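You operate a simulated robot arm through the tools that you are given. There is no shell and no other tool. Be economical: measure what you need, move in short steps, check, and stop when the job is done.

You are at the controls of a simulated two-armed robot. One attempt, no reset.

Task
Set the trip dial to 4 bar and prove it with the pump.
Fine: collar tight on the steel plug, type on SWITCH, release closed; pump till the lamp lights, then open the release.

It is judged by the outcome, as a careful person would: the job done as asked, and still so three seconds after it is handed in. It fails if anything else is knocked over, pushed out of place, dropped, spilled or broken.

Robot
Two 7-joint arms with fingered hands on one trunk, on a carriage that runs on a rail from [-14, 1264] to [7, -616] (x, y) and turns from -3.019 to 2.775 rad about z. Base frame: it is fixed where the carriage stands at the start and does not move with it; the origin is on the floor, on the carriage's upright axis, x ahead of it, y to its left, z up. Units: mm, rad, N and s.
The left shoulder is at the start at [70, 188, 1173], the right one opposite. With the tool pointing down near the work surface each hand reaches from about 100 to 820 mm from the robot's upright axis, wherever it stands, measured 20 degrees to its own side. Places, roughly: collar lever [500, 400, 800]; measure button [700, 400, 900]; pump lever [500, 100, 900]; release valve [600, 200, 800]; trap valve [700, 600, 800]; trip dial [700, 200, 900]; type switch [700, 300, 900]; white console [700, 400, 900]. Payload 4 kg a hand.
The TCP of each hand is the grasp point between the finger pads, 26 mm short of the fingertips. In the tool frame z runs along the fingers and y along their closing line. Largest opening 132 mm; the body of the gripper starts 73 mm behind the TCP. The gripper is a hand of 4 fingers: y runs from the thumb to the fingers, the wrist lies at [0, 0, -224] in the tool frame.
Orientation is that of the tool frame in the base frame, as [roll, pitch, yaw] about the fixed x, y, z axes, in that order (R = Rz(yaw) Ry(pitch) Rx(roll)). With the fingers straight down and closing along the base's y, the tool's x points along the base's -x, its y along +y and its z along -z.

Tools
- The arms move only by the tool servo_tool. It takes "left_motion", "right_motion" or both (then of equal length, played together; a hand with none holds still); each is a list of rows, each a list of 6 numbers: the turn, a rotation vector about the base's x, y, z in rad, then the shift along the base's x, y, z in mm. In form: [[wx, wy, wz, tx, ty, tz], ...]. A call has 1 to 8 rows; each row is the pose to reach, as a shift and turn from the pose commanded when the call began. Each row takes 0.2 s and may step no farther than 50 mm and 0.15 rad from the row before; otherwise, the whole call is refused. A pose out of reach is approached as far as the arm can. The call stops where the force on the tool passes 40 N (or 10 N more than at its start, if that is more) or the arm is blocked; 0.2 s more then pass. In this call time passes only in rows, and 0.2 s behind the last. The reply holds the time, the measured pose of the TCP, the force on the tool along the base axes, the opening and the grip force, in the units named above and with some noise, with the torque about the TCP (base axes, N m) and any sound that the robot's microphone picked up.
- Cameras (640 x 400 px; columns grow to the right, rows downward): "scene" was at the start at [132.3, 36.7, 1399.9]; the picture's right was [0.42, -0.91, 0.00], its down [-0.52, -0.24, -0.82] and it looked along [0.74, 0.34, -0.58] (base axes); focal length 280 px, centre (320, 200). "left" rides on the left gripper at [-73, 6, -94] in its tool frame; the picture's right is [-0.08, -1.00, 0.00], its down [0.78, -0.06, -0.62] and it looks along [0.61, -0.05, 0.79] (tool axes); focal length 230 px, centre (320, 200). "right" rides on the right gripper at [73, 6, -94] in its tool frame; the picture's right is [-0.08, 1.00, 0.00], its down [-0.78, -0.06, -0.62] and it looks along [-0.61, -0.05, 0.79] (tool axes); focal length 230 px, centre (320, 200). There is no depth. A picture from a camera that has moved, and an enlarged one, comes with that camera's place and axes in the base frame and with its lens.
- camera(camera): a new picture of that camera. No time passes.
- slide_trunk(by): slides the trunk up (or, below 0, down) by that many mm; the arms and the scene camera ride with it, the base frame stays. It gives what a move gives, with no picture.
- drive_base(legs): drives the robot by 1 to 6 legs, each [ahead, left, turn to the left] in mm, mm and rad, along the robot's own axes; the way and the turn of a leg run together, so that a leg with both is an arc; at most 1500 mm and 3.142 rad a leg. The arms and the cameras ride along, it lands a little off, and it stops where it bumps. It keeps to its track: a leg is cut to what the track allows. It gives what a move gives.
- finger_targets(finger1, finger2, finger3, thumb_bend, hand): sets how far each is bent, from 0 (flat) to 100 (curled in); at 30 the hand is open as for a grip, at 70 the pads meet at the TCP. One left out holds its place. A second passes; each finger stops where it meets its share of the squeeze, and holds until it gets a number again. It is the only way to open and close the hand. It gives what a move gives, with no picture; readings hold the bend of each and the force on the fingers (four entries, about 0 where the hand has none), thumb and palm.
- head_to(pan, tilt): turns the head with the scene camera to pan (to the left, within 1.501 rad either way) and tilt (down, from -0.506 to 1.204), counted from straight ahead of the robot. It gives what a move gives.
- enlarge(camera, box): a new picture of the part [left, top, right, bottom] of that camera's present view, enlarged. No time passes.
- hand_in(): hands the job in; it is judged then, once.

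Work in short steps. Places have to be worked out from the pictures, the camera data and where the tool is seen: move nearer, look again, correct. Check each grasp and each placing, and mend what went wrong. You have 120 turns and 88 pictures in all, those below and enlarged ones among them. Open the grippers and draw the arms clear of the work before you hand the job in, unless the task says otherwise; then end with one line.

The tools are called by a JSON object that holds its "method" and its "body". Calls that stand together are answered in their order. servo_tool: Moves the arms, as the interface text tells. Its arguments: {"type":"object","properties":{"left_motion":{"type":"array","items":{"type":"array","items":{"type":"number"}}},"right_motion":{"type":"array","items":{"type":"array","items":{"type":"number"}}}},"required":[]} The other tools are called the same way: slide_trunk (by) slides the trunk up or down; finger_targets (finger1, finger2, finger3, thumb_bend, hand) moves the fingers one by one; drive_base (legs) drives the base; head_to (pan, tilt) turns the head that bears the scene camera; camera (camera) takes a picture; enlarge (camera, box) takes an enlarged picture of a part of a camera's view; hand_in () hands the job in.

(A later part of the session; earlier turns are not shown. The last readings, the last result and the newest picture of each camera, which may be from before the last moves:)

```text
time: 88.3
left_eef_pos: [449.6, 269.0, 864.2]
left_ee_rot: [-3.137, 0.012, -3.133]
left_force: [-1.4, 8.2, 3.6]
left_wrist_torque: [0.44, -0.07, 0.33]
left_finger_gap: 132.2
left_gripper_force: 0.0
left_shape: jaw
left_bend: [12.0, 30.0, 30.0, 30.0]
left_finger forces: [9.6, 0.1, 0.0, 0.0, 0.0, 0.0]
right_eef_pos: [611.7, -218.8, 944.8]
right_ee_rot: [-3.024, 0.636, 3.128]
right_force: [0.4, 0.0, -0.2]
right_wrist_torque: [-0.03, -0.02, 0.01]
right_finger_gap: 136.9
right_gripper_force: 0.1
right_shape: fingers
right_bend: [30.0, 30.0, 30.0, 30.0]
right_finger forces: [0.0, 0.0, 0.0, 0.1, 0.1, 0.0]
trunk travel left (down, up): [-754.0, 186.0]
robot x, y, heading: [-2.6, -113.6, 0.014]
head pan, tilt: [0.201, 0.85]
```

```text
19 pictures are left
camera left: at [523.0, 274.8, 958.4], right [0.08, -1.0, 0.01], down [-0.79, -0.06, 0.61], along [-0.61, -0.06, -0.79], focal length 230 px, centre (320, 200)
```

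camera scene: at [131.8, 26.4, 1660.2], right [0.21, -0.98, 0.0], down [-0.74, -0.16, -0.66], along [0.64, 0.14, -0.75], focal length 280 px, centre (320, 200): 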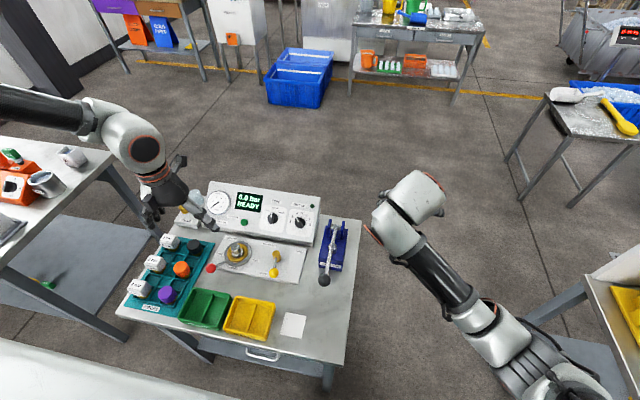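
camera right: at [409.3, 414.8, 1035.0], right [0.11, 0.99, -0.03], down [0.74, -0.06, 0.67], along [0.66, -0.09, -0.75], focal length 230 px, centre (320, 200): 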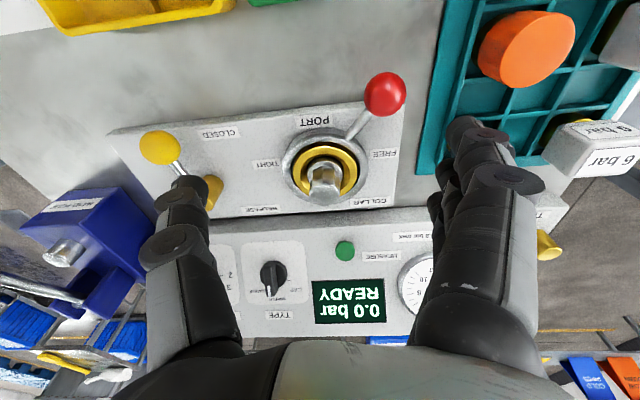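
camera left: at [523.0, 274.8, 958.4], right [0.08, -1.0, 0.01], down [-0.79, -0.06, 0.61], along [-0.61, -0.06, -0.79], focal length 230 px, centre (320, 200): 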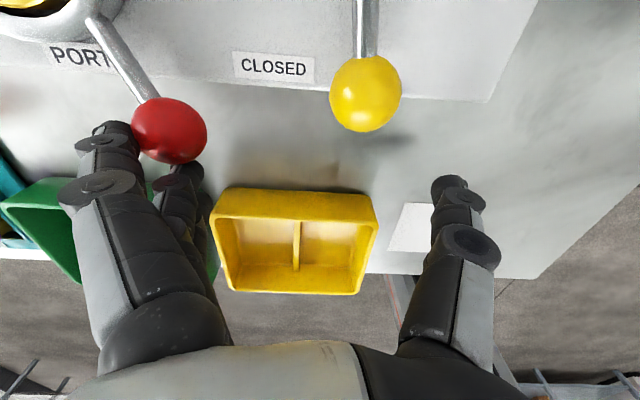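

The ball stays at [473,347] against the stop: collar is tight. I back off, raise the trunk, then drive right so the left hand is over the pump lever.

{"method": "drive_base", "body": {"legs": [[0, 22, 0]]}}

{"method": "slide_trunk", "body": {"by": 180}}

{"method": "drive_base", "body": {"legs": [[0, -205, 0]]}}

{"method": "head_to", "body": {"pan": 0.55, "tilt": 0.8}}

{"method": "camera", "body": {"camera": "scene"}}

{"method": "camera", "body": {"camera": "left"}}

```text
time: 89.1
left_eef_pos: [451.0, 287.1, 865.0]
left_ee_rot: [-3.141, 0.012, -3.137]
left_force: [-0.4, 1.8, 0.3]
left_wrist_torque: [0.1, 0.0, 0.02]
left_finger_gap: 131.9
left_gripper_force: 0.0
left_shape: jaw
left_bend: [25.0, 30.0, 30.0, 30.0]
left_finger forces: [2.2, 0.0, 0.0, 0.1, 0.0, 0.1]
right_eef_pos: [612.8, -201.6, 944.4]
right_ee_rot: [-3.03, 0.635, 3.122]
right_force: [0.7, 1.0, -0.3]
right_wrist_torque: [0.02, -0.01, 0.01]
right_finger_gap: 137.0
right_gripper_force: 0.0
right_shape: fingers
right_bend: [30.0, 30.0, 30.0, 30.0]
right_finger forces: [0.0, 0.0, 0.1, 0.0, 0.0, 0.0]
trunk travel left (down, up): [-754.0, 186.0]
robot x, y, heading: [-0.1, -89.1, 0.004]
head pan, tilt: [0.201, 0.85]
```

```text
time: 91.1
left_eef_pos: [450.7, 289.5, 1044.2]
left_ee_rot: [-3.14, 0.011, -3.136]
left_force: [0.1, 0.0, 0.2]
left_wrist_torque: [0.02, 0.03, -0.01]
left_finger_gap: 131.6
left_gripper_force: 0.1
left_shape: jaw
left_bend: [30.0, 30.0, 30.0, 30.0]
left_finger forces: [0.0, 0.0, 0.0, 0.0, 0.0, 0.1]
right_eef_pos: [612.8, -200.2, 1123.7]
right_ee_rot: [-3.027, 0.637, 3.125]
right_force: [0.9, -0.5, -0.4]
right_wrist_torque: [-0.03, 0.01, -0.01]
right_finger_gap: 137.0
right_gripper_force: 0.1
right_shape: fingers
right_bend: [30.0, 30.0, 30.0, 30.0]
right_finger forces: [0.0, 0.0, 0.0, 0.0, 0.1, 0.1]
trunk travel left (down, up): [-934.0, 6.0]
robot x, y, heading: [0.7, -92.6, 0.007]
head pan, tilt: [0.201, 0.85]
```

```text
time: 92.7
left_eef_pos: [454.4, 86.5, 1043.0]
left_ee_rot: [-3.136, 0.012, 3.141]
left_force: [-0.3, 0.4, -0.7]
left_wrist_torque: [0.01, 0.0, -0.01]
left_finger_gap: 131.8
left_gripper_force: 0.0
left_shape: jaw
left_bend: [30.0, 30.0, 30.0, 30.0]
left_finger forces: [0.0, 0.1, 0.1, 0.0, 0.0, 0.0]
right_eef_pos: [613.9, -402.9, 1125.2]
right_ee_rot: [-3.024, 0.635, 3.123]
right_force: [0.2, -0.1, 0.3]
right_wrist_torque: [-0.03, 0.01, -0.05]
right_finger_gap: 137.1
right_gripper_force: 0.0
right_shape: fingers
right_bend: [30.0, 30.0, 30.0, 30.0]
right_finger forces: [0.0, 0.0, 0.1, 0.1, 0.0, 0.0]
trunk travel left (down, up): [-934.0, 6.0]
robot x, y, heading: [4.0, -294.2, 0.005]
head pan, tilt: [0.201, 0.85]
```

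```text
time: 93.5
left_eef_pos: [455.5, 81.6, 1043.1]
left_ee_rot: [-3.141, 0.012, -3.14]
left_force: [0.0, -0.8, 0.0]
left_wrist_torque: [0.0, 0.01, -0.03]
left_finger_gap: 132.2
left_gripper_force: 0.1
left_shape: jaw
left_bend: [30.0, 30.0, 30.0, 30.0]
left_finger forces: [0.0, 0.0, 0.0, 0.0, 0.0, 0.0]
right_eef_pos: [614.9, -408.7, 1124.3]
right_ee_rot: [-3.028, 0.634, 3.119]
right_force: [-0.1, 1.2, 0.5]
right_wrist_torque: [0.02, -0.02, 0.03]
right_finger_gap: 136.8
right_gripper_force: 0.1
right_shape: fingers
right_bend: [30.0, 30.0, 30.0, 30.0]
right_finger forces: [0.1, 0.0, 0.0, 0.0, 0.0, 0.0]
trunk travel left (down, up): [-934.0, 6.0]
robot x, y, heading: [1.2, -295.2, 0.005]
head pan, tilt: [0.55, 0.799]
```

```text
18 pictures are left
camera scene: at [124.2, -254.4, 1668.2], right [0.52, -0.85, 0.0], down [-0.61, -0.37, -0.7], along [0.59, 0.37, -0.72], focal length 280 px, centre (320, 200)
```

scene: 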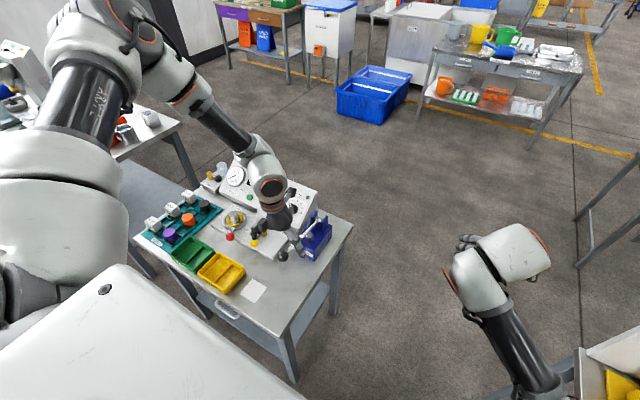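

```text
17 pictures are left
camera left: at [528.0, 86.9, 1138.8], right [0.08, -1.0, 0.0], down [-0.79, -0.06, 0.61], along [-0.61, -0.05, -0.79], focal length 230 px, centre (320, 200)
```

left: 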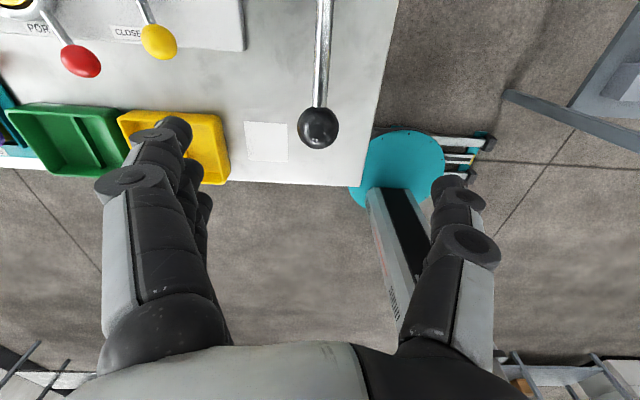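

The hand is centred over the black pump ball ([457,83]). I lower the trunk so the ball sits between thumb and fingers.

{"method": "slide_trunk", "body": {"by": -96}}

{"method": "camera", "body": {"camera": "left"}}

```text
time: 94.8
left_eef_pos: [454.8, 83.3, 947.7]
left_ee_rot: [-3.141, 0.01, -3.141]
left_force: [-0.7, -0.2, -0.5]
left_wrist_torque: [-0.03, 0.03, 0.02]
left_finger_gap: 132.0
left_gripper_force: 0.1
left_shape: jaw
left_bend: [30.0, 30.0, 30.0, 30.0]
left_finger forces: [0.1, 0.0, 0.0, 0.1, 0.0, 0.1]
right_eef_pos: [614.3, -407.1, 1029.0]
right_ee_rot: [-3.026, 0.636, 3.12]
right_force: [0.4, -0.2, -0.2]
right_wrist_torque: [-0.02, 0.07, 0.0]
right_finger_gap: 137.3
right_gripper_force: 0.0
right_shape: fingers
right_bend: [30.0, 30.0, 30.0, 30.0]
right_finger forces: [0.1, 0.0, 0.0, 0.0, 0.0, 0.0]
trunk travel left (down, up): [-838.0, 102.0]
robot x, y, heading: [1.6, -294.5, -0.003]
head pan, tilt: [0.55, 0.799]
```

```text
16 pictures are left
camera left: at [527.8, 88.2, 1042.5], right [0.08, -1.0, 0.0], down [-0.79, -0.06, 0.61], along [-0.61, -0.05, -0.79], focal length 230 px, centre (320, 200)
```

left: 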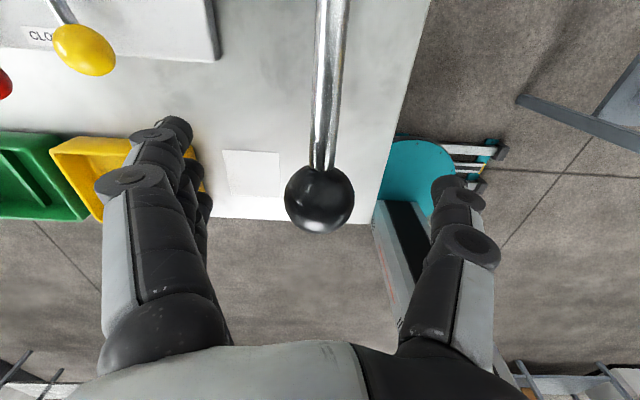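

The ball is right at the grasp point. I close the hand on it.

{"method": "finger_targets", "body": {"hand": "left", "finger1": 64, "finger2": 64, "finger3": 64, "thumb_bend": 64}}

{"method": "slide_trunk", "body": {"by": -30}}

```text
time: 95.8
left_eef_pos: [454.7, 83.8, 948.6]
left_ee_rot: [-3.14, 0.011, 3.14]
left_force: [0.6, 0.2, 0.4]
left_wrist_torque: [-0.02, 0.02, 0.02]
left_finger_gap: 28.5
left_gripper_force: 0.1
left_shape: fingers
left_bend: [64.0, 64.0, 64.0, 64.0]
left_finger forces: [0.1, 0.0, 0.0, 0.0, 0.1, 0.0]
right_eef_pos: [613.8, -407.0, 1028.7]
right_ee_rot: [-3.027, 0.635, 3.121]
right_force: [0.5, -1.1, -0.4]
right_wrist_torque: [0.02, -0.01, -0.02]
right_finger_gap: 136.8
right_gripper_force: 0.0
right_shape: fingers
right_bend: [30.0, 30.0, 30.0, 30.0]
right_finger forces: [0.0, 0.0, 0.1, 0.1, 0.0, 0.0]
trunk travel left (down, up): [-838.0, 102.0]
robot x, y, heading: [5.3, -298.5, -0.003]
head pan, tilt: [0.55, 0.799]
```

```text
time: 96.6
left_eef_pos: [454.5, 83.3, 918.8]
left_ee_rot: [-3.14, 0.011, -3.141]
left_force: [0.0, -0.4, 0.2]
left_wrist_torque: [0.0, 0.04, 0.03]
left_finger_gap: 28.7
left_gripper_force: 0.1
left_shape: fingers
left_bend: [64.0, 64.0, 64.0, 64.0]
left_finger forces: [0.0, 0.0, 0.0, 0.1, 0.0, 0.0]
right_eef_pos: [613.5, -406.9, 998.0]
right_ee_rot: [-3.027, 0.635, 3.121]
right_force: [-0.2, 0.1, 0.1]
right_wrist_torque: [-0.01, -0.01, -0.01]
right_finger_gap: 137.0
right_gripper_force: 0.0
right_shape: fingers
right_bend: [30.0, 30.0, 30.0, 30.0]
right_finger forces: [0.0, 0.0, 0.0, 0.1, 0.0, 0.0]
trunk travel left (down, up): [-808.0, 132.0]
robot x, y, heading: [5.8, -296.4, 0.003]
head pan, tilt: [0.55, 0.799]
```

No contact was felt – the ball must sit elsewhere. I look.

{"method": "camera", "body": {"camera": "left"}}

{"method": "enlarge", "body": {"camera": "scene", "box": [210, 160, 370, 310]}}

```text
15 pictures are left
camera left: at [527.6, 88.2, 1012.6], right [0.08, -1.0, 0.0], down [-0.79, -0.06, 0.61], along [-0.61, -0.05, -0.79], focal length 230 px, centre (320, 200)
```

left: 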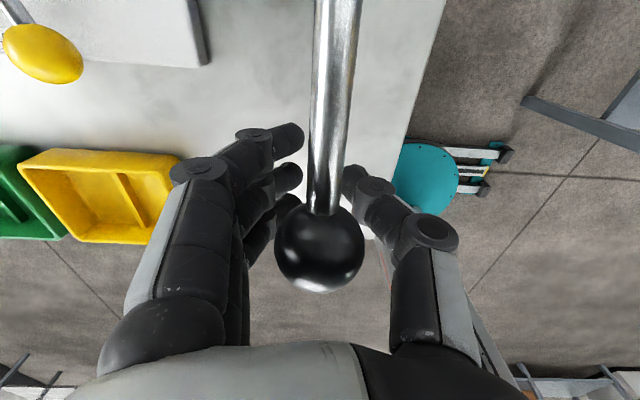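

```text
2.67 times, centred on (290, 235) of scene
camera zoom: at [123.7, -252.5, 1542.2], right [0.52, -0.85, 0.0], down [-0.61, -0.38, -0.7], along [0.59, 0.37, -0.72], focal length 748 px, centre (400, 107)
```

zoom: 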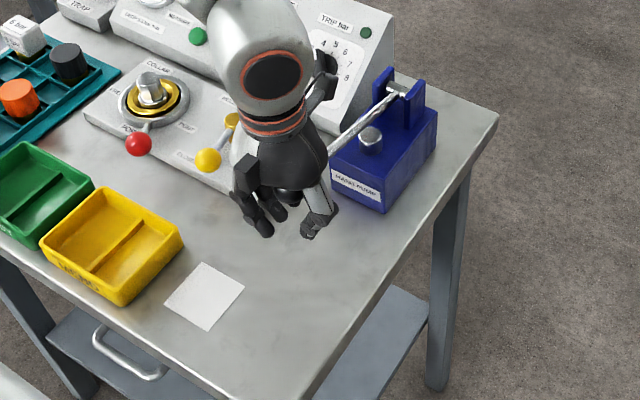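

Triangulated, the ball (34 mm dia) is at [459,83,954], now inside the curled hand above the TCP. I raise the trunk so it is level with the pads and close further for a real grip.

{"method": "slide_trunk", "body": {"by": 34}}

{"method": "servo_tool", "body": {"left_motion": [[0, 0, 0, 4, 0, 0]]}}

{"method": "finger_targets", "body": {"hand": "left", "finger1": 74, "finger2": 74, "finger3": 74, "thumb_bend": 74}}

```text
time: 97.4
left_eef_pos: [455.2, 83.1, 953.3]
left_ee_rot: [-3.139, 0.009, -3.141]
left_force: [-0.3, 0.1, -0.1]
left_wrist_torque: [0.0, 0.04, -0.01]
left_finger_gap: 28.8
left_gripper_force: 0.0
left_shape: fingers
left_bend: [64.0, 64.0, 64.0, 64.0]
left_finger forces: [0.0, 0.0, 0.0, 0.1, 0.2, 0.0]
right_eef_pos: [613.9, -406.6, 1031.7]
right_ee_rot: [-3.026, 0.635, 3.119]
right_force: [0.3, 0.3, -0.4]
right_wrist_torque: [0.01, 0.03, 0.02]
right_finger_gap: 137.1
right_gripper_force: 0.1
right_shape: fingers
right_bend: [30.0, 30.0, 30.0, 30.0]
right_finger forces: [0.0, 0.1, 0.0, 0.0, 0.0, 0.1]
trunk travel left (down, up): [-842.0, 98.0]
robot x, y, heading: [2.2, -296.7, 0.001]
head pan, tilt: [0.55, 0.799]
```

```text
time: 97.8
left_eef_pos: [459.3, 82.6, 952.3]
left_ee_rot: [-3.14, 0.011, -3.14]
left_force: [-0.9, 0.3, -0.4]
left_wrist_torque: [-0.02, -0.01, 0.01]
left_finger_gap: 28.8
left_gripper_force: 0.4
left_shape: fingers
left_bend: [64.0, 64.0, 64.0, 64.0]
left_finger forces: [0.0, 0.1, 0.0, 0.0, 0.2, 0.0]
right_eef_pos: [613.6, -407.5, 1033.9]
right_ee_rot: [-3.026, 0.636, 3.121]
right_force: [-0.5, -1.4, -0.7]
right_wrist_torque: [-0.02, 0.01, 0.0]
right_finger_gap: 136.9
right_gripper_force: 0.0
right_shape: fingers
right_bend: [30.0, 30.0, 30.0, 30.0]
right_finger forces: [0.1, 0.0, 0.0, 0.1, 0.0, 0.1]
trunk travel left (down, up): [-842.0, 98.0]
robot x, y, heading: [7.0, -294.1, 0.004]
head pan, tilt: [0.55, 0.799]
```

```text
time: 98.8
left_eef_pos: [459.2, 83.4, 951.8]
left_ee_rot: [-3.139, 0.008, -3.142]
left_force: [-3.9, -5.4, -14.7]
left_wrist_torque: [0.0, 0.09, 0.04]
left_finger_gap: 16.5
left_gripper_force: 13.2
left_shape: fingers
left_bend: [73.0, 71.0, 74.0, 68.0]
left_finger forces: [4.0, 8.6, 0.1, 0.0, 14.7, 0.1]
right_eef_pos: [614.4, -404.8, 1032.4]
right_ee_rot: [-3.026, 0.634, 3.122]
right_force: [0.2, 0.6, -0.6]
right_wrist_torque: [0.02, 0.01, 0.03]
right_finger_gap: 137.2
right_gripper_force: 0.1
right_shape: fingers
right_bend: [30.0, 30.0, 30.0, 30.0]
right_finger forces: [0.1, 0.0, 0.0, 0.0, 0.1, 0.1]
trunk travel left (down, up): [-842.0, 98.0]
robot x, y, heading: [1.6, -294.3, 0.002]
head pan, tilt: [0.55, 0.799]
```

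The ball is gripped from below and the lever seems at its upper stop. I try a down stroke with the trunk and then check the display.

{"method": "slide_trunk", "body": {"by": -90}}

{"method": "enlarge", "body": {"camera": "scene", "box": [210, 130, 370, 280]}}

```text
time: 100.0
left_eef_pos: [460.0, 82.0, 861.8]
left_ee_rot: [-3.139, 0.011, 3.141]
left_force: [0.0, 0.4, 3.5]
left_wrist_torque: [0.0, 0.0, -0.03]
left_finger_gap: 9.8
left_gripper_force: 1.9
left_shape: fingers
left_bend: [74.0, 73.0, 74.0, 72.0]
left_finger forces: [0.0, 0.1, 0.0, 0.0, 0.0, 3.2]
right_eef_pos: [613.4, -407.1, 941.5]
right_ee_rot: [-3.027, 0.636, 3.119]
right_force: [0.2, -0.1, -0.4]
right_wrist_torque: [-0.01, -0.04, -0.01]
right_finger_gap: 136.9
right_gripper_force: 0.1
right_shape: fingers
right_bend: [30.0, 30.0, 30.0, 30.0]
right_finger forces: [0.0, 0.1, 0.0, 0.0, 0.0, 0.0]
trunk travel left (down, up): [-752.0, 188.0]
robot x, y, heading: [4.6, -297.0, -0.001]
head pan, tilt: [0.55, 0.799]
```

```text
2.67 times, centred on (290, 205) of scene
camera zoom: at [123.5, -252.8, 1486.3], right [0.52, -0.85, 0.0], down [-0.61, -0.38, -0.7], along [0.59, 0.37, -0.72], focal length 748 px, centre (400, 187)
```

zoom: 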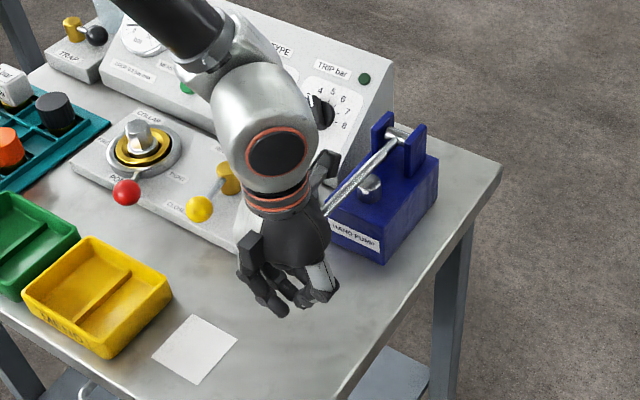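

The palm now presses the ball with ~3 N. I go another 22 mm down, then all the way up for the return stroke.

{"method": "slide_trunk", "body": {"by": -22}}

{"method": "slide_trunk", "body": {"by": 112}}

{"method": "camera", "body": {"camera": "scene"}}

```text
time: 100.7
left_eef_pos: [459.2, 84.1, 841.0]
left_ee_rot: [-3.14, 0.01, -3.14]
left_force: [-2.5, -0.8, 4.3]
left_wrist_torque: [0.0, -0.08, 0.01]
left_finger_gap: 9.8
left_gripper_force: 2.5
left_shape: fingers
left_bend: [74.0, 73.0, 74.0, 72.0]
left_finger forces: [0.0, 0.0, 0.0, 0.0, 0.0, 4.1]
right_eef_pos: [613.7, -407.2, 920.9]
right_ee_rot: [-3.026, 0.635, 3.12]
right_force: [-0.1, 0.2, -1.2]
right_wrist_torque: [-0.01, 0.01, 0.02]
right_finger_gap: 137.1
right_gripper_force: 0.1
right_shape: fingers
right_bend: [30.0, 30.0, 30.0, 30.0]
right_finger forces: [0.0, 0.0, 0.1, 0.0, 0.1, 0.0]
trunk travel left (down, up): [-730.0, 210.0]
robot x, y, heading: [3.0, -295.6, 0.002]
head pan, tilt: [0.55, 0.799]
```

```text
time: 102.1
left_eef_pos: [458.9, 83.9, 948.9]
left_ee_rot: [-3.137, 0.005, 3.14]
left_force: [-4.1, -10.3, -35.7]
left_wrist_torque: [0.07, 0.11, -0.06]
left_finger_gap: 14.3
left_gripper_force: 15.9
left_shape: fingers
left_bend: [73.0, 70.0, 74.0, 67.0]
left_finger forces: [3.5, 12.4, 0.0, 0.1, 16.0, 0.1]
right_eef_pos: [615.4, -407.1, 1032.1]
right_ee_rot: [-3.024, 0.633, 3.119]
right_force: [0.3, 0.2, -0.8]
right_wrist_torque: [0.0, -0.02, 0.05]
right_finger_gap: 136.9
right_gripper_force: 0.1
right_shape: fingers
right_bend: [30.0, 30.0, 30.0, 30.0]
right_finger forces: [0.0, 0.0, 0.0, 0.1, 0.1, 0.0]
trunk travel left (down, up): [-842.0, 98.0]
robot x, y, heading: [4.8, -294.6, -0.003]
head pan, tilt: [0.55, 0.799]
```

```text
12 pictures are left
camera scene: at [126.3, -251.3, 1575.4], right [0.52, -0.85, 0.0], down [-0.61, -0.38, -0.7], along [0.59, 0.36, -0.72], focal length 280 px, centre (320, 200)
```

scene: 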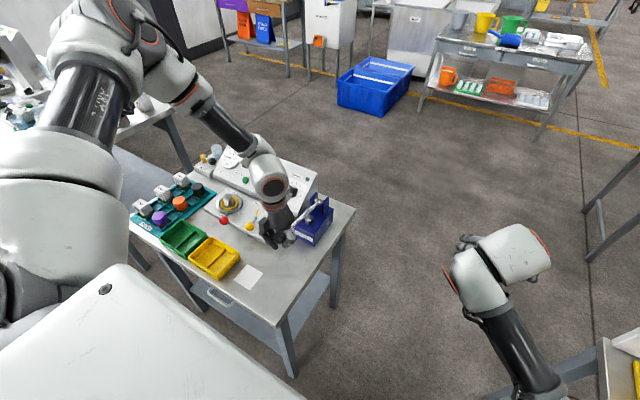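

Lever is back at the top. The display is hidden, but gauge and lamp may be visible; I do one more full stroke and then look.

{"method": "slide_trunk", "body": {"by": -106}}

{"method": "slide_trunk", "body": {"by": 102}}

{"method": "enlarge", "body": {"camera": "scene", "box": [200, 130, 328, 210]}}

```text
time: 103.5
left_eef_pos: [460.1, 82.2, 846.2]
left_ee_rot: [-3.142, 0.013, 3.14]
left_force: [-0.3, 0.2, 4.6]
left_wrist_torque: [-0.06, 0.08, 0.0]
left_finger_gap: 9.7
left_gripper_force: 2.0
left_shape: fingers
left_bend: [74.0, 73.0, 74.0, 72.0]
left_finger forces: [0.1, 0.0, 0.0, 0.1, 0.1, 3.8]
right_eef_pos: [614.6, -407.1, 927.0]
right_ee_rot: [-3.026, 0.634, 3.121]
right_force: [-0.3, 0.1, 0.3]
right_wrist_torque: [-0.02, 0.0, 0.0]
right_finger_gap: 136.9
right_gripper_force: 0.0
right_shape: fingers
right_bend: [30.0, 30.0, 30.0, 30.0]
right_finger forces: [0.0, 0.0, 0.0, 0.1, 0.1, 0.0]
trunk travel left (down, up): [-736.0, 204.0]
robot x, y, heading: [0.9, -293.7, 0.0]
head pan, tilt: [0.55, 0.799]
```

```text
time: 104.8
left_eef_pos: [459.0, 82.6, 945.5]
left_ee_rot: [-3.138, 0.008, -3.139]
left_force: [-3.3, -10.1, -27.6]
left_wrist_torque: [0.06, 0.02, -0.03]
left_finger_gap: 12.2
left_gripper_force: 12.8
left_shape: fingers
left_bend: [74.0, 71.0, 74.0, 68.0]
left_finger forces: [1.1, 10.5, 0.1, 0.0, 14.1, 0.1]
right_eef_pos: [614.6, -407.0, 1028.2]
right_ee_rot: [-3.027, 0.634, 3.12]
right_force: [-0.1, 0.1, 1.2]
right_wrist_torque: [0.02, -0.02, 0.05]
right_finger_gap: 137.2
right_gripper_force: 0.2
right_shape: fingers
right_bend: [30.0, 30.0, 30.0, 30.0]
right_finger forces: [0.0, 0.0, 0.0, 0.1, 0.1, 0.1]
trunk travel left (down, up): [-838.0, 102.0]
robot x, y, heading: [6.9, -294.7, 0.001]
head pan, tilt: [0.55, 0.799]
```

```text
5.00 times, centred on (264, 170) of scene
camera zoom: at [125.7, -252.0, 1571.6], right [0.52, -0.85, 0.0], down [-0.61, -0.38, -0.7], along [0.59, 0.37, -0.72], focal length 1402 px, centre (600, 350)
```

zoom: 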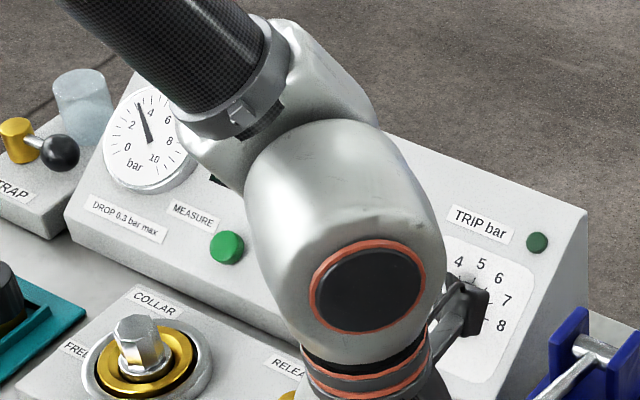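

The gauge reads ~3.2 bar after two strokes; lamp still dark. I do a partial stroke and look at the lamp.

{"method": "slide_trunk", "body": {"by": -80}}

{"method": "enlarge", "body": {"camera": "scene", "box": [200, 90, 328, 170]}}

```text
time: 106.0
left_eef_pos: [458.8, 83.6, 868.5]
left_ee_rot: [-3.14, 0.009, 3.141]
left_force: [-1.4, 0.3, 3.0]
left_wrist_torque: [-0.05, -0.1, 0.01]
left_finger_gap: 10.0
left_gripper_force: 1.8
left_shape: fingers
left_bend: [74.0, 73.0, 74.0, 72.0]
left_finger forces: [0.0, 0.0, 0.0, 0.0, 0.1, 3.1]
right_eef_pos: [613.7, -406.4, 948.8]
right_ee_rot: [-3.027, 0.635, 3.12]
right_force: [0.3, 0.3, 0.4]
right_wrist_torque: [0.02, 0.02, 0.0]
right_finger_gap: 137.3
right_gripper_force: 0.1
right_shape: fingers
right_bend: [30.0, 30.0, 30.0, 30.0]
right_finger forces: [0.1, 0.0, 0.1, 0.0, 0.0, 0.1]
trunk travel left (down, up): [-758.0, 182.0]
robot x, y, heading: [6.2, -299.4, 0.005]
head pan, tilt: [0.55, 0.799]
```

```text
5.00 times, centred on (264, 130) of scene
camera zoom: at [123.9, -252.6, 1492.2], right [0.52, -0.85, 0.0], down [-0.61, -0.38, -0.7], along [0.59, 0.37, -0.72], focal length 1402 px, centre (600, 550)
```

zoom: 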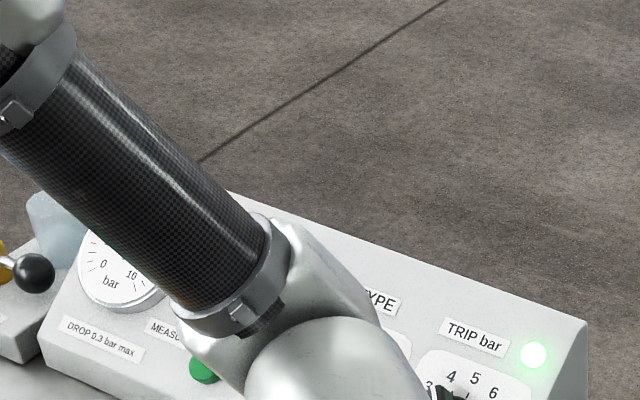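

The lamp is lit. I open the left hand off the pump ball and raise it clear.

{"method": "finger_targets", "body": {"hand": "left", "finger1": 30, "finger2": 30, "finger3": 30, "thumb_bend": 30}}

{"method": "slide_trunk", "body": {"by": 175}}

{"method": "finger_targets", "body": {"hand": "left", "finger1": 100, "finger2": 100, "finger3": 100, "thumb_bend": 30}}

{"method": "drive_base", "body": {"legs": [[0, 287, 0]]}}

```text
time: 107.0
left_eef_pos: [459.3, 83.3, 869.3]
left_ee_rot: [-3.14, 0.01, -3.141]
left_force: [-0.3, 0.3, 2.8]
left_wrist_torque: [-0.02, -0.04, -0.02]
left_finger_gap: 135.8
left_gripper_force: 1.9
left_shape: fingers
left_bend: [30.0, 30.0, 30.0, 30.0]
left_finger forces: [0.0, 0.0, 0.0, 0.0, 0.0, 3.1]
right_eef_pos: [613.9, -407.6, 949.4]
right_ee_rot: [-3.027, 0.635, 3.121]
right_force: [0.0, -0.3, -0.4]
right_wrist_torque: [-0.01, -0.01, 0.0]
right_finger_gap: 137.2
right_gripper_force: 0.1
right_shape: fingers
right_bend: [30.0, 30.0, 30.0, 30.0]
right_finger forces: [0.0, 0.1, 0.0, 0.1, 0.0, 0.0]
trunk travel left (down, up): [-758.0, 182.0]
robot x, y, heading: [4.9, -296.8, 0.005]
head pan, tilt: [0.55, 0.799]
```

```text
time: 109.0
left_eef_pos: [460.4, 83.9, 1042.0]
left_ee_rot: [-3.14, 0.009, -3.141]
left_force: [0.4, 0.3, 0.1]
left_wrist_torque: [0.02, 0.0, -0.01]
left_finger_gap: 135.8
left_gripper_force: 0.1
left_shape: fingers
left_bend: [30.0, 30.0, 30.0, 30.0]
left_finger forces: [0.1, 0.1, 0.0, 0.0, 0.0, 0.0]
right_eef_pos: [614.1, -407.2, 1123.8]
right_ee_rot: [-3.028, 0.636, 3.12]
right_force: [0.7, 0.3, -0.3]
right_wrist_torque: [0.01, 0.02, 0.0]
right_finger_gap: 137.2
right_gripper_force: 0.0
right_shape: fingers
right_bend: [30.0, 30.0, 30.0, 30.0]
right_finger forces: [0.0, 0.0, 0.0, 0.0, 0.0, 0.1]
trunk travel left (down, up): [-933.0, 7.0]
robot x, y, heading: [2.3, -292.4, 0.003]
head pan, tilt: [0.55, 0.799]
```

```text
time: 110.0
left_eef_pos: [460.0, 83.4, 1043.0]
left_ee_rot: [-3.138, 0.01, -3.141]
left_force: [-0.3, -0.4, 0.3]
left_wrist_torque: [-0.02, 0.02, 0.01]
left_finger_gap: 60.7
left_gripper_force: 0.1
left_shape: fingers
left_bend: [100.0, 100.0, 100.0, 30.0]
left_finger forces: [0.0, 0.0, 0.0, 0.0, 0.0, 0.0]
right_eef_pos: [614.2, -405.8, 1123.5]
right_ee_rot: [-3.027, 0.635, 3.122]
right_force: [-0.4, 0.3, -0.8]
right_wrist_torque: [-0.03, 0.04, 0.02]
right_finger_gap: 137.2
right_gripper_force: 0.0
right_shape: fingers
right_bend: [30.0, 30.0, 30.0, 30.0]
right_finger forces: [0.1, 0.0, 0.0, 0.0, 0.1, 0.0]
trunk travel left (down, up): [-933.0, 7.0]
robot x, y, heading: [2.1, -297.4, -0.005]
head pan, tilt: [0.55, 0.799]
```

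```text
time: 112.0
left_eef_pos: [457.7, 374.5, 1044.5]
left_ee_rot: [3.141, 0.011, 3.14]
left_force: [0.3, -0.2, 0.8]
left_wrist_torque: [0.06, -0.02, 0.0]
left_finger_gap: 60.4
left_gripper_force: 0.1
left_shape: fingers
left_bend: [100.0, 100.0, 100.0, 30.0]
left_finger forces: [0.2, 0.1, 0.1, 0.1, 0.0, 0.0]
right_eef_pos: [612.1, -114.8, 1121.6]
right_ee_rot: [-3.028, 0.636, 3.118]
right_force: [-0.8, -1.5, -0.3]
right_wrist_torque: [0.0, -0.04, 0.0]
right_finger_gap: 136.8
right_gripper_force: 0.1
right_shape: fingers
right_bend: [30.0, 30.0, 30.0, 30.0]
right_finger forces: [0.1, 0.0, 0.0, 0.0, 0.0, 0.0]
trunk travel left (down, up): [-933.0, 7.0]
robot x, y, heading: [-1.9, -0.4, -0.0]
head pan, tilt: [0.55, 0.799]
```

Now I shift forward to x≈494 and lower, checking with the left camera just above the valves.

{"method": "servo_tool", "body": {"left_motion": [[0, 0, 0, 18, -3, 0], [0, 0, 0, 36, -6, 0]]}}

{"method": "slide_trunk", "body": {"by": -135}}

{"method": "camera", "body": {"camera": "left"}}

```text
time: 112.6
left_eef_pos: [495.3, 368.8, 1043.5]
left_ee_rot: [-3.141, 0.009, 3.139]
left_force: [0.2, -1.0, 0.5]
left_wrist_torque: [0.0, 0.02, -0.04]
left_finger_gap: 60.3
left_gripper_force: 0.0
left_shape: fingers
left_bend: [100.0, 100.0, 100.0, 30.0]
left_finger forces: [0.1, 0.1, 0.0, 0.0, 0.0, 0.1]
right_eef_pos: [612.2, -114.0, 1123.3]
right_ee_rot: [-3.028, 0.634, 3.116]
right_force: [0.8, -0.5, 0.0]
right_wrist_torque: [0.0, 0.04, 0.0]
right_finger_gap: 137.3
right_gripper_force: 0.0
right_shape: fingers
right_bend: [30.0, 30.0, 30.0, 30.0]
right_finger forces: [0.1, 0.1, 0.0, 0.0, 0.0, 0.1]
trunk travel left (down, up): [-933.0, 7.0]
robot x, y, heading: [1.0, -1.4, 0.005]
head pan, tilt: [0.55, 0.799]
```

```text
time: 114.2
left_eef_pos: [494.3, 369.7, 908.9]
left_ee_rot: [-3.14, 0.008, 3.14]
left_force: [-0.3, 0.1, 0.6]
left_wrist_torque: [0.0, -0.01, -0.01]
left_finger_gap: 60.3
left_gripper_force: 0.0
left_shape: fingers
left_bend: [100.0, 100.0, 100.0, 30.0]
left_finger forces: [0.0, 0.1, 0.0, 0.0, 0.0, 0.1]
right_eef_pos: [611.7, -113.7, 989.1]
right_ee_rot: [-3.026, 0.637, 3.119]
right_force: [-0.3, 0.1, 0.6]
right_wrist_torque: [-0.01, -0.02, 0.04]
right_finger_gap: 137.1
right_gripper_force: 0.0
right_shape: fingers
right_bend: [30.0, 30.0, 30.0, 30.0]
right_finger forces: [0.0, 0.1, 0.0, 0.0, 0.1, 0.1]
trunk travel left (down, up): [-798.0, 142.0]
robot x, y, heading: [-3.0, -4.1, -0.001]
head pan, tilt: [0.55, 0.799]
```

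```text
9 pictures are left
camera left: at [566.9, 375.4, 1002.6], right [0.08, -1.0, 0.0], down [-0.79, -0.06, 0.61], along [-0.61, -0.05, -0.79], focal length 230 px, centre (320, 200)
```

left: 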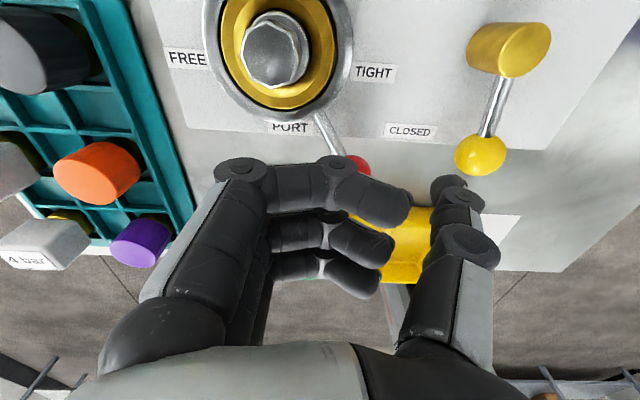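

The yellow ball is at [499,249]; my thumb is at its +y side. To leave the arm freer, I raise the arm 55 mm and lower the trunk 88 mm.

{"method": "servo_tool", "body": {"left_motion": [[0, 0, 0, 0, 0, 28], [0, 0, 0, 0, 0, 55]]}}

{"method": "slide_trunk", "body": {"by": -87}}

{"method": "servo_tool", "body": {"left_motion": [[0, 0, 0, 0, -10, 0], [0, 0, 0, 0, -30, 0], [0, 0, 0, 7, -52, 0], [0, 0, 0, 15, -67, 0], [0, 0, 0, 29, -79, 0]]}}

{"method": "camera", "body": {"camera": "left"}}

```text
time: 114.8
left_eef_pos: [494.1, 372.1, 965.0]
left_ee_rot: [-3.14, 0.01, 3.141]
left_force: [-0.8, -0.9, 0.6]
left_wrist_torque: [0.02, -0.01, 0.03]
left_finger_gap: 60.4
left_gripper_force: 0.1
left_shape: fingers
left_bend: [100.0, 100.0, 100.0, 30.0]
left_finger forces: [0.0, 0.0, 0.1, 0.0, 0.0, 0.0]
right_eef_pos: [610.2, -112.4, 989.0]
right_ee_rot: [-3.027, 0.634, 3.119]
right_force: [-1.0, -0.7, 0.1]
right_wrist_torque: [0.0, 0.01, 0.02]
right_finger_gap: 137.0
right_gripper_force: 0.1
right_shape: fingers
right_bend: [30.0, 30.0, 30.0, 30.0]
right_finger forces: [0.1, 0.1, 0.1, 0.1, 0.0, 0.0]
trunk travel left (down, up): [-798.0, 142.0]
robot x, y, heading: [-0.5, 1.8, 0.002]
head pan, tilt: [0.55, 0.799]
```

```text
time: 116.1
left_eef_pos: [495.0, 372.6, 876.7]
left_ee_rot: [-3.14, 0.01, 3.141]
left_force: [-0.6, 0.0, 0.4]
left_wrist_torque: [0.0, 0.03, -0.03]
left_finger_gap: 60.2
left_gripper_force: 0.1
left_shape: fingers
left_bend: [100.0, 100.0, 100.0, 30.0]
left_finger forces: [0.0, 0.0, 0.0, 0.0, 0.0, 0.0]
right_eef_pos: [610.9, -113.1, 901.7]
right_ee_rot: [-3.027, 0.635, 3.12]
right_force: [0.1, -0.5, -0.2]
right_wrist_torque: [0.03, -0.01, 0.0]
right_finger_gap: 137.0
right_gripper_force: 0.0
right_shape: fingers
right_bend: [30.0, 30.0, 30.0, 30.0]
right_finger forces: [0.0, 0.1, 0.0, 0.0, 0.0, 0.1]
trunk travel left (down, up): [-711.0, 229.0]
robot x, y, heading: [1.6, -1.7, -0.001]
head pan, tilt: [0.55, 0.799]
```

```text
time: 117.3
left_eef_pos: [523.9, 293.8, 877.7]
left_ee_rot: [-3.14, 0.009, 3.139]
left_force: [-1.1, 0.1, -0.1]
left_wrist_torque: [-0.03, 0.04, -0.05]
left_finger_gap: 60.4
left_gripper_force: 0.6
left_shape: fingers
left_bend: [100.0, 100.0, 100.0, 30.0]
left_finger forces: [0.1, 0.0, 0.0, 0.0, 0.9, 0.1]
right_eef_pos: [611.6, -112.9, 901.2]
right_ee_rot: [-3.027, 0.633, 3.12]
right_force: [0.8, 0.1, 0.0]
right_wrist_torque: [0.0, 0.0, -0.02]
right_finger_gap: 137.0
right_gripper_force: 0.1
right_shape: fingers
right_bend: [30.0, 30.0, 30.0, 30.0]
right_finger forces: [0.0, 0.1, 0.0, 0.0, 0.0, 0.1]
trunk travel left (down, up): [-711.0, 229.0]
robot x, y, heading: [3.2, -4.1, 0.001]
head pan, tilt: [0.55, 0.799]
```

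```text
8 pictures are left
camera left: at [596.6, 298.1, 971.7], right [0.08, -1.0, 0.0], down [-0.79, -0.06, 0.61], along [-0.61, -0.05, -0.79], focal length 230 px, centre (320, 200)
```

left: 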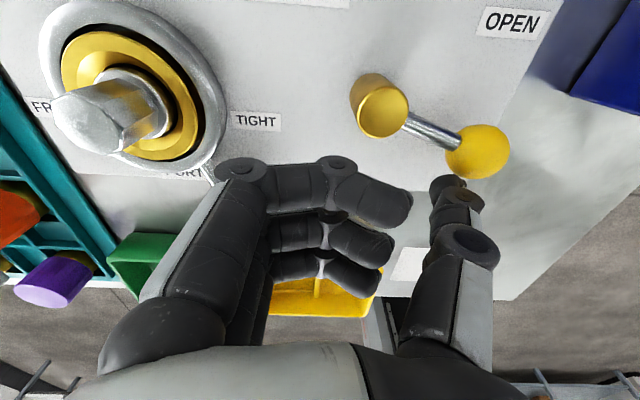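

The ball swings open nicely. I finish the arc in +x.

{"method": "servo_tool", "body": {"left_motion": [[0, 0, 0, 8, -6, 2], [0, 0, 0, 16, -10, 2], [0, 0, 0, 24, -12, 2], [0, 0, 0, 31, -12, 2], [0, 0, 0, 37, -12, 2]]}}

{"method": "camera", "body": {"camera": "left"}}

```text
time: 118.5
left_eef_pos: [556.1, 286.2, 886.8]
left_ee_rot: [-3.14, 0.012, 3.14]
left_force: [0.0, 1.0, 0.3]
left_wrist_torque: [-0.01, -0.01, -0.06]
left_finger_gap: 60.4
left_gripper_force: 0.1
left_shape: fingers
left_bend: [100.0, 100.0, 100.0, 30.0]
left_finger forces: [0.0, 0.0, 0.0, 0.0, 0.1, 0.1]
left hand out of reach, approached as far as the arm can: row 3, 4, 5
right_eef_pos: [611.7, -112.6, 901.1]
right_ee_rot: [-3.026, 0.636, 3.117]
right_force: [-0.3, 0.6, 0.0]
right_wrist_torque: [-0.01, -0.01, 0.01]
right_finger_gap: 137.3
right_gripper_force: 0.1
right_shape: fingers
right_bend: [30.0, 30.0, 30.0, 30.0]
right_finger forces: [0.0, 0.1, 0.0, 0.0, 0.0, 0.0]
trunk travel left (down, up): [-711.0, 229.0]
robot x, y, heading: [0.0, -0.3, -0.003]
head pan, tilt: [0.55, 0.799]
```

```text
7 pictures are left
camera left: at [628.7, 291.3, 980.6], right [0.08, -1.0, 0.0], down [-0.79, -0.06, 0.61], along [-0.61, -0.05, -0.79], focal length 230 px, centre (320, 200)
```

left: 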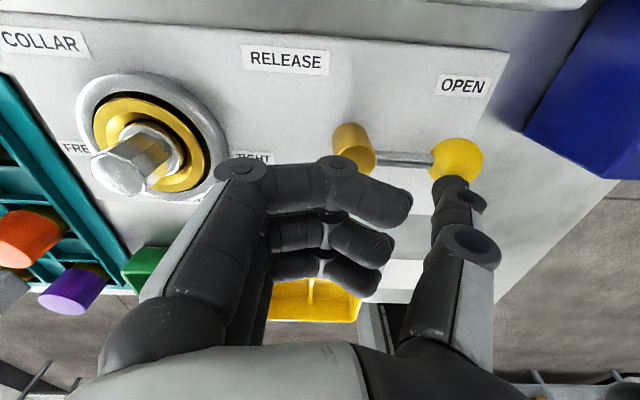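

The ball is at [565,197], its original OPEN position. I raise the trunk clear, open the hand and check the console.

{"method": "slide_trunk", "body": {"by": 220}}

{"method": "finger_targets", "body": {"hand": "left", "finger1": 30, "finger2": 30, "finger3": 30, "thumb_bend": 30}}

{"method": "servo_tool", "body": {"left_motion": [[0, 0, 0, -25, 15, 30], [0, 0, 0, -50, 30, 60], [0, 0, 0, -80, 45, 90], [0, 0, 0, -110, 60, 120], [0, 0, 0, -140, 75, 150]]}}

{"method": "head_to", "body": {"pan": 0.35, "tilt": 0.85}}

{"method": "camera", "body": {"camera": "scene"}}

```text
time: 120.8
left_eef_pos: [555.2, 287.1, 1106.1]
left_ee_rot: [-3.138, 0.011, 3.141]
left_force: [-0.5, -0.8, -0.1]
left_wrist_torque: [-0.02, -0.01, 0.02]
left_finger_gap: 60.8
left_gripper_force: 0.0
left_shape: fingers
left_bend: [100.0, 100.0, 100.0, 30.0]
left_finger forces: [0.0, 0.0, 0.0, 0.0, 0.0, 0.0]
right_eef_pos: [610.7, -111.9, 1121.1]
right_ee_rot: [-3.026, 0.636, 3.119]
right_force: [0.2, -0.6, -0.2]
right_wrist_torque: [-0.04, 0.03, 0.03]
right_finger_gap: 137.2
right_gripper_force: 0.0
right_shape: fingers
right_bend: [30.0, 30.0, 30.0, 30.0]
right_finger forces: [0.0, 0.0, 0.0, 0.1, 0.0, 0.0]
trunk travel left (down, up): [-931.0, 9.0]
robot x, y, heading: [-1.1, -3.3, 0.002]
head pan, tilt: [0.55, 0.799]
```

```text
time: 121.8
left_eef_pos: [556.4, 287.0, 1106.7]
left_ee_rot: [-3.136, 0.009, 3.139]
left_force: [0.7, -0.4, -0.4]
left_wrist_torque: [0.0, -0.03, 0.0]
left_finger_gap: 136.5
left_gripper_force: 0.2
left_shape: fingers
left_bend: [30.0, 30.0, 30.0, 30.0]
left_finger forces: [0.0, 0.0, 0.1, 0.0, 0.1, 0.0]
right_eef_pos: [612.4, -112.8, 1121.5]
right_ee_rot: [-3.027, 0.634, 3.12]
right_force: [-0.3, 0.3, -0.3]
right_wrist_torque: [0.0, -0.01, -0.01]
right_finger_gap: 137.3
right_gripper_force: 0.1
right_shape: fingers
right_bend: [30.0, 30.0, 30.0, 30.0]
right_finger forces: [0.0, 0.0, 0.0, 0.0, 0.0, 0.0]
trunk travel left (down, up): [-931.0, 9.0]
robot x, y, heading: [-1.8, 0.4, -0.001]
head pan, tilt: [0.55, 0.799]
```

```text
time: 123.0
left_eef_pos: [413.6, 362.2, 1255.0]
left_ee_rot: [-3.138, 0.012, 3.141]
left_force: [-1.1, 0.6, -0.4]
left_wrist_torque: [-0.01, -0.03, 0.02]
left_finger_gap: 136.6
left_gripper_force: 0.1
left_shape: fingers
left_bend: [30.0, 30.0, 30.0, 30.0]
left_finger forces: [0.0, 0.0, 0.1, 0.0, 0.0, 0.0]
right_eef_pos: [608.7, -112.0, 1123.5]
right_ee_rot: [-3.028, 0.638, 3.12]
right_force: [-0.6, 0.2, -0.6]
right_wrist_torque: [-0.02, -0.01, 0.02]
right_finger_gap: 137.3
right_gripper_force: 0.0
right_shape: fingers
right_bend: [30.0, 30.0, 30.0, 30.0]
right_finger forces: [0.0, 0.0, 0.0, 0.0, 0.1, 0.0]
trunk travel left (down, up): [-931.0, 9.0]
robot x, y, heading: [0.9, -4.1, -0.003]
head pan, tilt: [0.55, 0.799]
```

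```text
time: 123.7
left_eef_pos: [416.5, 361.0, 1254.5]
left_ee_rot: [-3.139, 0.011, 3.14]
left_force: [-0.4, 0.7, 0.0]
left_wrist_torque: [0.0, -0.01, -0.02]
left_finger_gap: 136.6
left_gripper_force: 0.0
left_shape: fingers
left_bend: [30.0, 30.0, 30.0, 30.0]
left_finger forces: [0.0, 0.0, 0.0, 0.0, 0.1, 0.1]
right_eef_pos: [610.9, -113.2, 1120.8]
right_ee_rot: [-3.026, 0.636, 3.12]
right_force: [-0.2, -0.1, 0.3]
right_wrist_torque: [0.02, 0.0, 0.02]
right_finger_gap: 137.4
right_gripper_force: 0.1
right_shape: fingers
right_bend: [30.0, 30.0, 30.0, 30.0]
right_finger forces: [0.0, 0.1, 0.0, 0.0, 0.0, 0.0]
trunk travel left (down, up): [-931.0, 9.0]
robot x, y, heading: [1.1, -1.9, -0.003]
head pan, tilt: [0.351, 0.85]
```

```text
6 pictures are left
camera scene: at [125.6, 27.3, 1661.1], right [0.34, -0.94, 0.0], down [-0.7, -0.26, -0.66], along [0.62, 0.23, -0.75], focal length 280 px, centre (320, 200)
```

scene: 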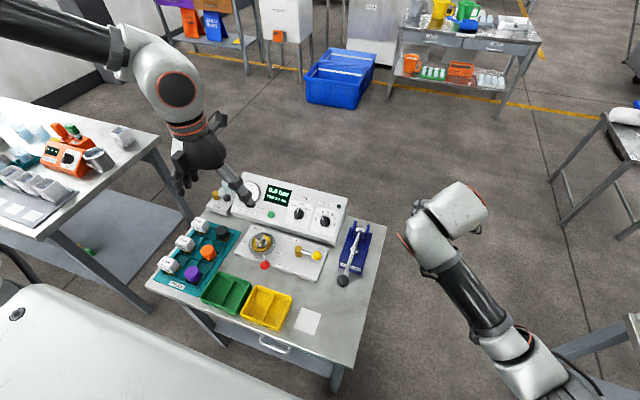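

I enlarge the console to read the final state.

{"method": "enlarge", "body": {"camera": "scene", "box": [220, 170, 380, 280]}}

{"method": "enlarge", "body": {"camera": "scene", "box": [250, 175, 346, 235]}}

```text
3.64 times, centred on (300, 225) of scene
camera zoom: at [125.6, 27.3, 1661.1], right [0.34, -0.94, 0.0], down [-0.7, -0.26, -0.66], along [0.62, 0.23, -0.75], focal length 1020 px, centre (393, 109)
```

zoom: 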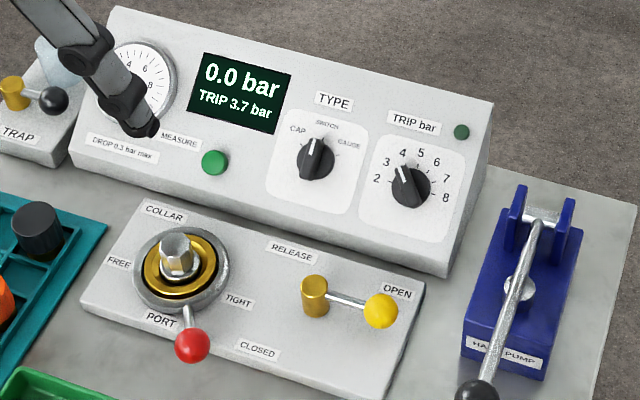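

```text
6.67 times, centred on (298, 205) of scene
camera zoom: at [125.6, 27.3, 1661.1], right [0.34, -0.94, 0.0], down [-0.7, -0.26, -0.66], along [0.62, 0.23, -0.75], focal length 1869 px, centre (467, 167)
```

zoom: 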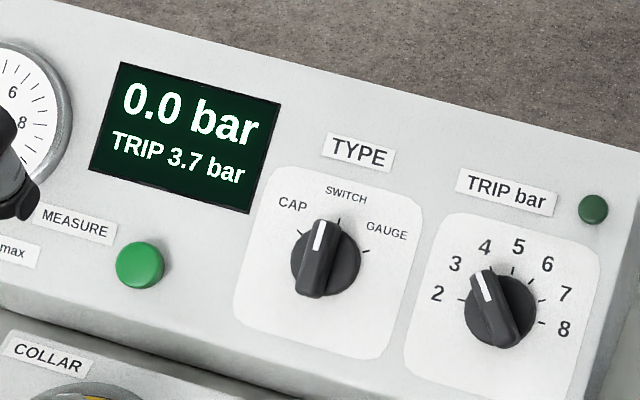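

The display shows TRIP 3.7 bar, and the pointer indeed sits short of 4 (≈3.7), so the dial is continuous. I must nudge it ~9° clockwise and repeat the proof. I bring the right hand back to its dial position (base y≈277), fingers curled.

{"method": "finger_targets", "body": {"hand": "right", "finger1": 100, "finger2": 100, "finger3": 100, "thumb_bend": 30}}

{"method": "drive_base", "body": {"legs": [[0, 290, 0]]}}

{"method": "servo_tool", "body": {"right_motion": [[0.03, -0.01, 0.03, 0, 35, -10], [0.06, -0.02, 0.06, 0, 70, -25], [0.093, -0.028, 0.09, 0, 100, -50], [0.093, -0.028, 0.09, 0, 135, -80]]}}

```text
time: 124.7
left_eef_pos: [416.8, 359.1, 1253.7]
left_ee_rot: [-3.139, 0.01, 3.139]
left_force: [0.7, 0.0, 0.7]
left_wrist_torque: [-0.01, 0.03, 0.01]
left_finger_gap: 136.8
left_gripper_force: 0.1
left_shape: fingers
left_bend: [30.0, 30.0, 30.0, 30.0]
left_finger forces: [0.0, 0.0, 0.0, 0.0, 0.0, 0.0]
right_eef_pos: [611.0, -114.5, 1122.5]
right_ee_rot: [-3.026, 0.636, 3.119]
right_force: [0.0, 0.6, 0.3]
right_wrist_torque: [0.01, 0.02, -0.05]
right_finger_gap: 60.6
right_gripper_force: 0.1
right_shape: fingers
right_bend: [100.0, 100.0, 100.0, 30.0]
right_finger forces: [0.0, 0.1, 0.0, 0.0, 0.0, 0.0]
trunk travel left (down, up): [-931.0, 9.0]
robot x, y, heading: [3.4, -3.9, -0.002]
head pan, tilt: [0.351, 0.85]
```

```text
time: 126.8
left_eef_pos: [416.6, 650.1, 1255.1]
left_ee_rot: [-3.141, 0.011, 3.132]
left_force: [-0.2, -0.3, -0.3]
left_wrist_torque: [0.0, -0.02, -0.01]
left_finger_gap: 136.4
left_gripper_force: 0.1
left_shape: fingers
left_bend: [30.0, 30.0, 30.0, 30.0]
left_finger forces: [0.0, 0.1, 0.0, 0.0, 0.0, 0.0]
right_eef_pos: [608.5, 175.6, 1120.5]
right_ee_rot: [-3.029, 0.636, 3.11]
right_force: [0.1, -0.1, -1.1]
right_wrist_torque: [0.04, 0.01, 0.0]
right_finger_gap: 60.7
right_gripper_force: 0.0
right_shape: fingers
right_bend: [100.0, 100.0, 100.0, 30.0]
right_finger forces: [0.1, 0.1, 0.0, 0.1, 0.0, 0.0]
trunk travel left (down, up): [-931.0, 9.0]
robot x, y, heading: [-0.1, 297.3, -0.008]
head pan, tilt: [0.351, 0.85]
```

```text
time: 127.8
left_eef_pos: [415.6, 654.9, 1253.9]
left_ee_rot: [-3.136, 0.01, 3.133]
left_force: [-0.7, 0.8, 0.1]
left_wrist_torque: [-0.04, 0.02, 0.02]
left_finger_gap: 136.5
left_gripper_force: 0.2
left_shape: fingers
left_bend: [30.0, 30.0, 30.0, 30.0]
left_finger forces: [0.0, 0.0, 0.0, 0.0, 0.1, 0.0]
right_eef_pos: [611.5, 317.5, 1042.7]
right_ee_rot: [-3.141, 0.661, 3.134]
right_force: [0.5, -0.2, -0.1]
right_wrist_torque: [0.0, -0.01, -0.01]
right_finger_gap: 60.6
right_gripper_force: 0.1
right_shape: fingers
right_bend: [100.0, 100.0, 100.0, 30.0]
right_finger forces: [0.1, 0.1, 0.1, 0.1, 0.0, 0.0]
trunk travel left (down, up): [-931.0, 9.0]
robot x, y, heading: [-5.7, 295.0, -0.003]
head pan, tilt: [0.351, 0.85]
```

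Tracking well. I descend to the pre-approach point left-below the pointer.

{"method": "servo_tool", "body": {"right_motion": [[0, 0, 0, 5, 1, -40], [0, 0, 0, 10, 2, -80], [0, 0, 0, 20, 3, -110], [0, 0, 0, 35, 3.5, -138]]}}

```text
time: 128.8
left_eef_pos: [418.0, 652.9, 1254.7]
left_ee_rot: [-3.138, 0.011, 3.132]
left_force: [0.2, 0.0, 0.1]
left_wrist_torque: [0.01, 0.01, -0.03]
left_finger_gap: 136.7
left_gripper_force: 0.0
left_shape: fingers
left_bend: [30.0, 30.0, 30.0, 30.0]
left_finger forces: [0.0, 0.0, 0.0, 0.0, 0.0, 0.1]
right_eef_pos: [644.7, 318.0, 903.6]
right_ee_rot: [-3.141, 0.659, 3.13]
right_force: [-0.3, -0.3, -0.3]
right_wrist_torque: [0.0, 0.03, 0.01]
right_finger_gap: 60.6
right_gripper_force: 0.0
right_shape: fingers
right_bend: [100.0, 100.0, 100.0, 30.0]
right_finger forces: [0.0, 0.0, 0.0, 0.1, 0.1, 0.0]
trunk travel left (down, up): [-931.0, 9.0]
robot x, y, heading: [-2.4, 295.8, -0.007]
head pan, tilt: [0.351, 0.85]
```

I sink to the working depth and slide up-slope to just before expected contact.

{"method": "servo_tool", "body": {"right_motion": [[0, 0, 0, 9, 2, -11], [0, 0, 0, 17.2, 3, -22], [0, 0, 0, 22, 3, -18], [0, 0, 0, 27, 3, -14.5]]}}

{"method": "servo_tool", "body": {"right_motion": [[0, 0, 0, 1.6, 0, 1.2], [0, 0, 0, 3.2, 0, 2.4]]}}

```text
time: 129.8
left_eef_pos: [417.1, 652.9, 1255.4]
left_ee_rot: [-3.138, 0.01, 3.132]
left_force: [-0.7, -0.2, -0.2]
left_wrist_torque: [0.02, 0.02, -0.02]
left_finger_gap: 136.6
left_gripper_force: 0.1
left_shape: fingers
left_bend: [30.0, 30.0, 30.0, 30.0]
left_finger forces: [0.1, 0.0, 0.0, 0.0, 0.0, 0.0]
right_eef_pos: [670.1, 320.4, 889.3]
right_ee_rot: [3.14, 0.66, 3.13]
right_force: [0.2, 0.0, 0.7]
right_wrist_torque: [-0.01, 0.0, -0.03]
right_finger_gap: 60.7
right_gripper_force: 0.1
right_shape: fingers
right_bend: [100.0, 100.0, 100.0, 30.0]
right_finger forces: [0.1, 0.1, 0.0, 0.0, 0.0, 0.0]
trunk travel left (down, up): [-931.0, 9.0]
robot x, y, heading: [-5.9, 294.1, -0.001]
head pan, tilt: [0.351, 0.85]
```

```text
time: 130.3
left_eef_pos: [416.8, 652.1, 1254.5]
left_ee_rot: [-3.14, 0.01, 3.134]
left_force: [-1.1, 0.0, 0.2]
left_wrist_torque: [0.0, -0.01, -0.01]
left_finger_gap: 136.6
left_gripper_force: 0.0
left_shape: fingers
left_bend: [30.0, 30.0, 30.0, 30.0]
left_finger forces: [0.0, 0.0, 0.0, 0.0, 0.1, 0.1]
right_eef_pos: [672.0, 319.6, 892.2]
right_ee_rot: [3.14, 0.661, 3.131]
right_force: [-0.5, 0.2, -0.6]
right_wrist_torque: [-0.03, 0.01, 0.0]
right_finger_gap: 60.6
right_gripper_force: 0.1
right_shape: fingers
right_bend: [100.0, 100.0, 100.0, 30.0]
right_finger forces: [0.0, 0.0, 0.0, 0.1, 0.0, 0.0]
trunk travel left (down, up): [-931.0, 9.0]
robot x, y, heading: [-1.8, 293.8, -0.007]
head pan, tilt: [0.351, 0.85]
```

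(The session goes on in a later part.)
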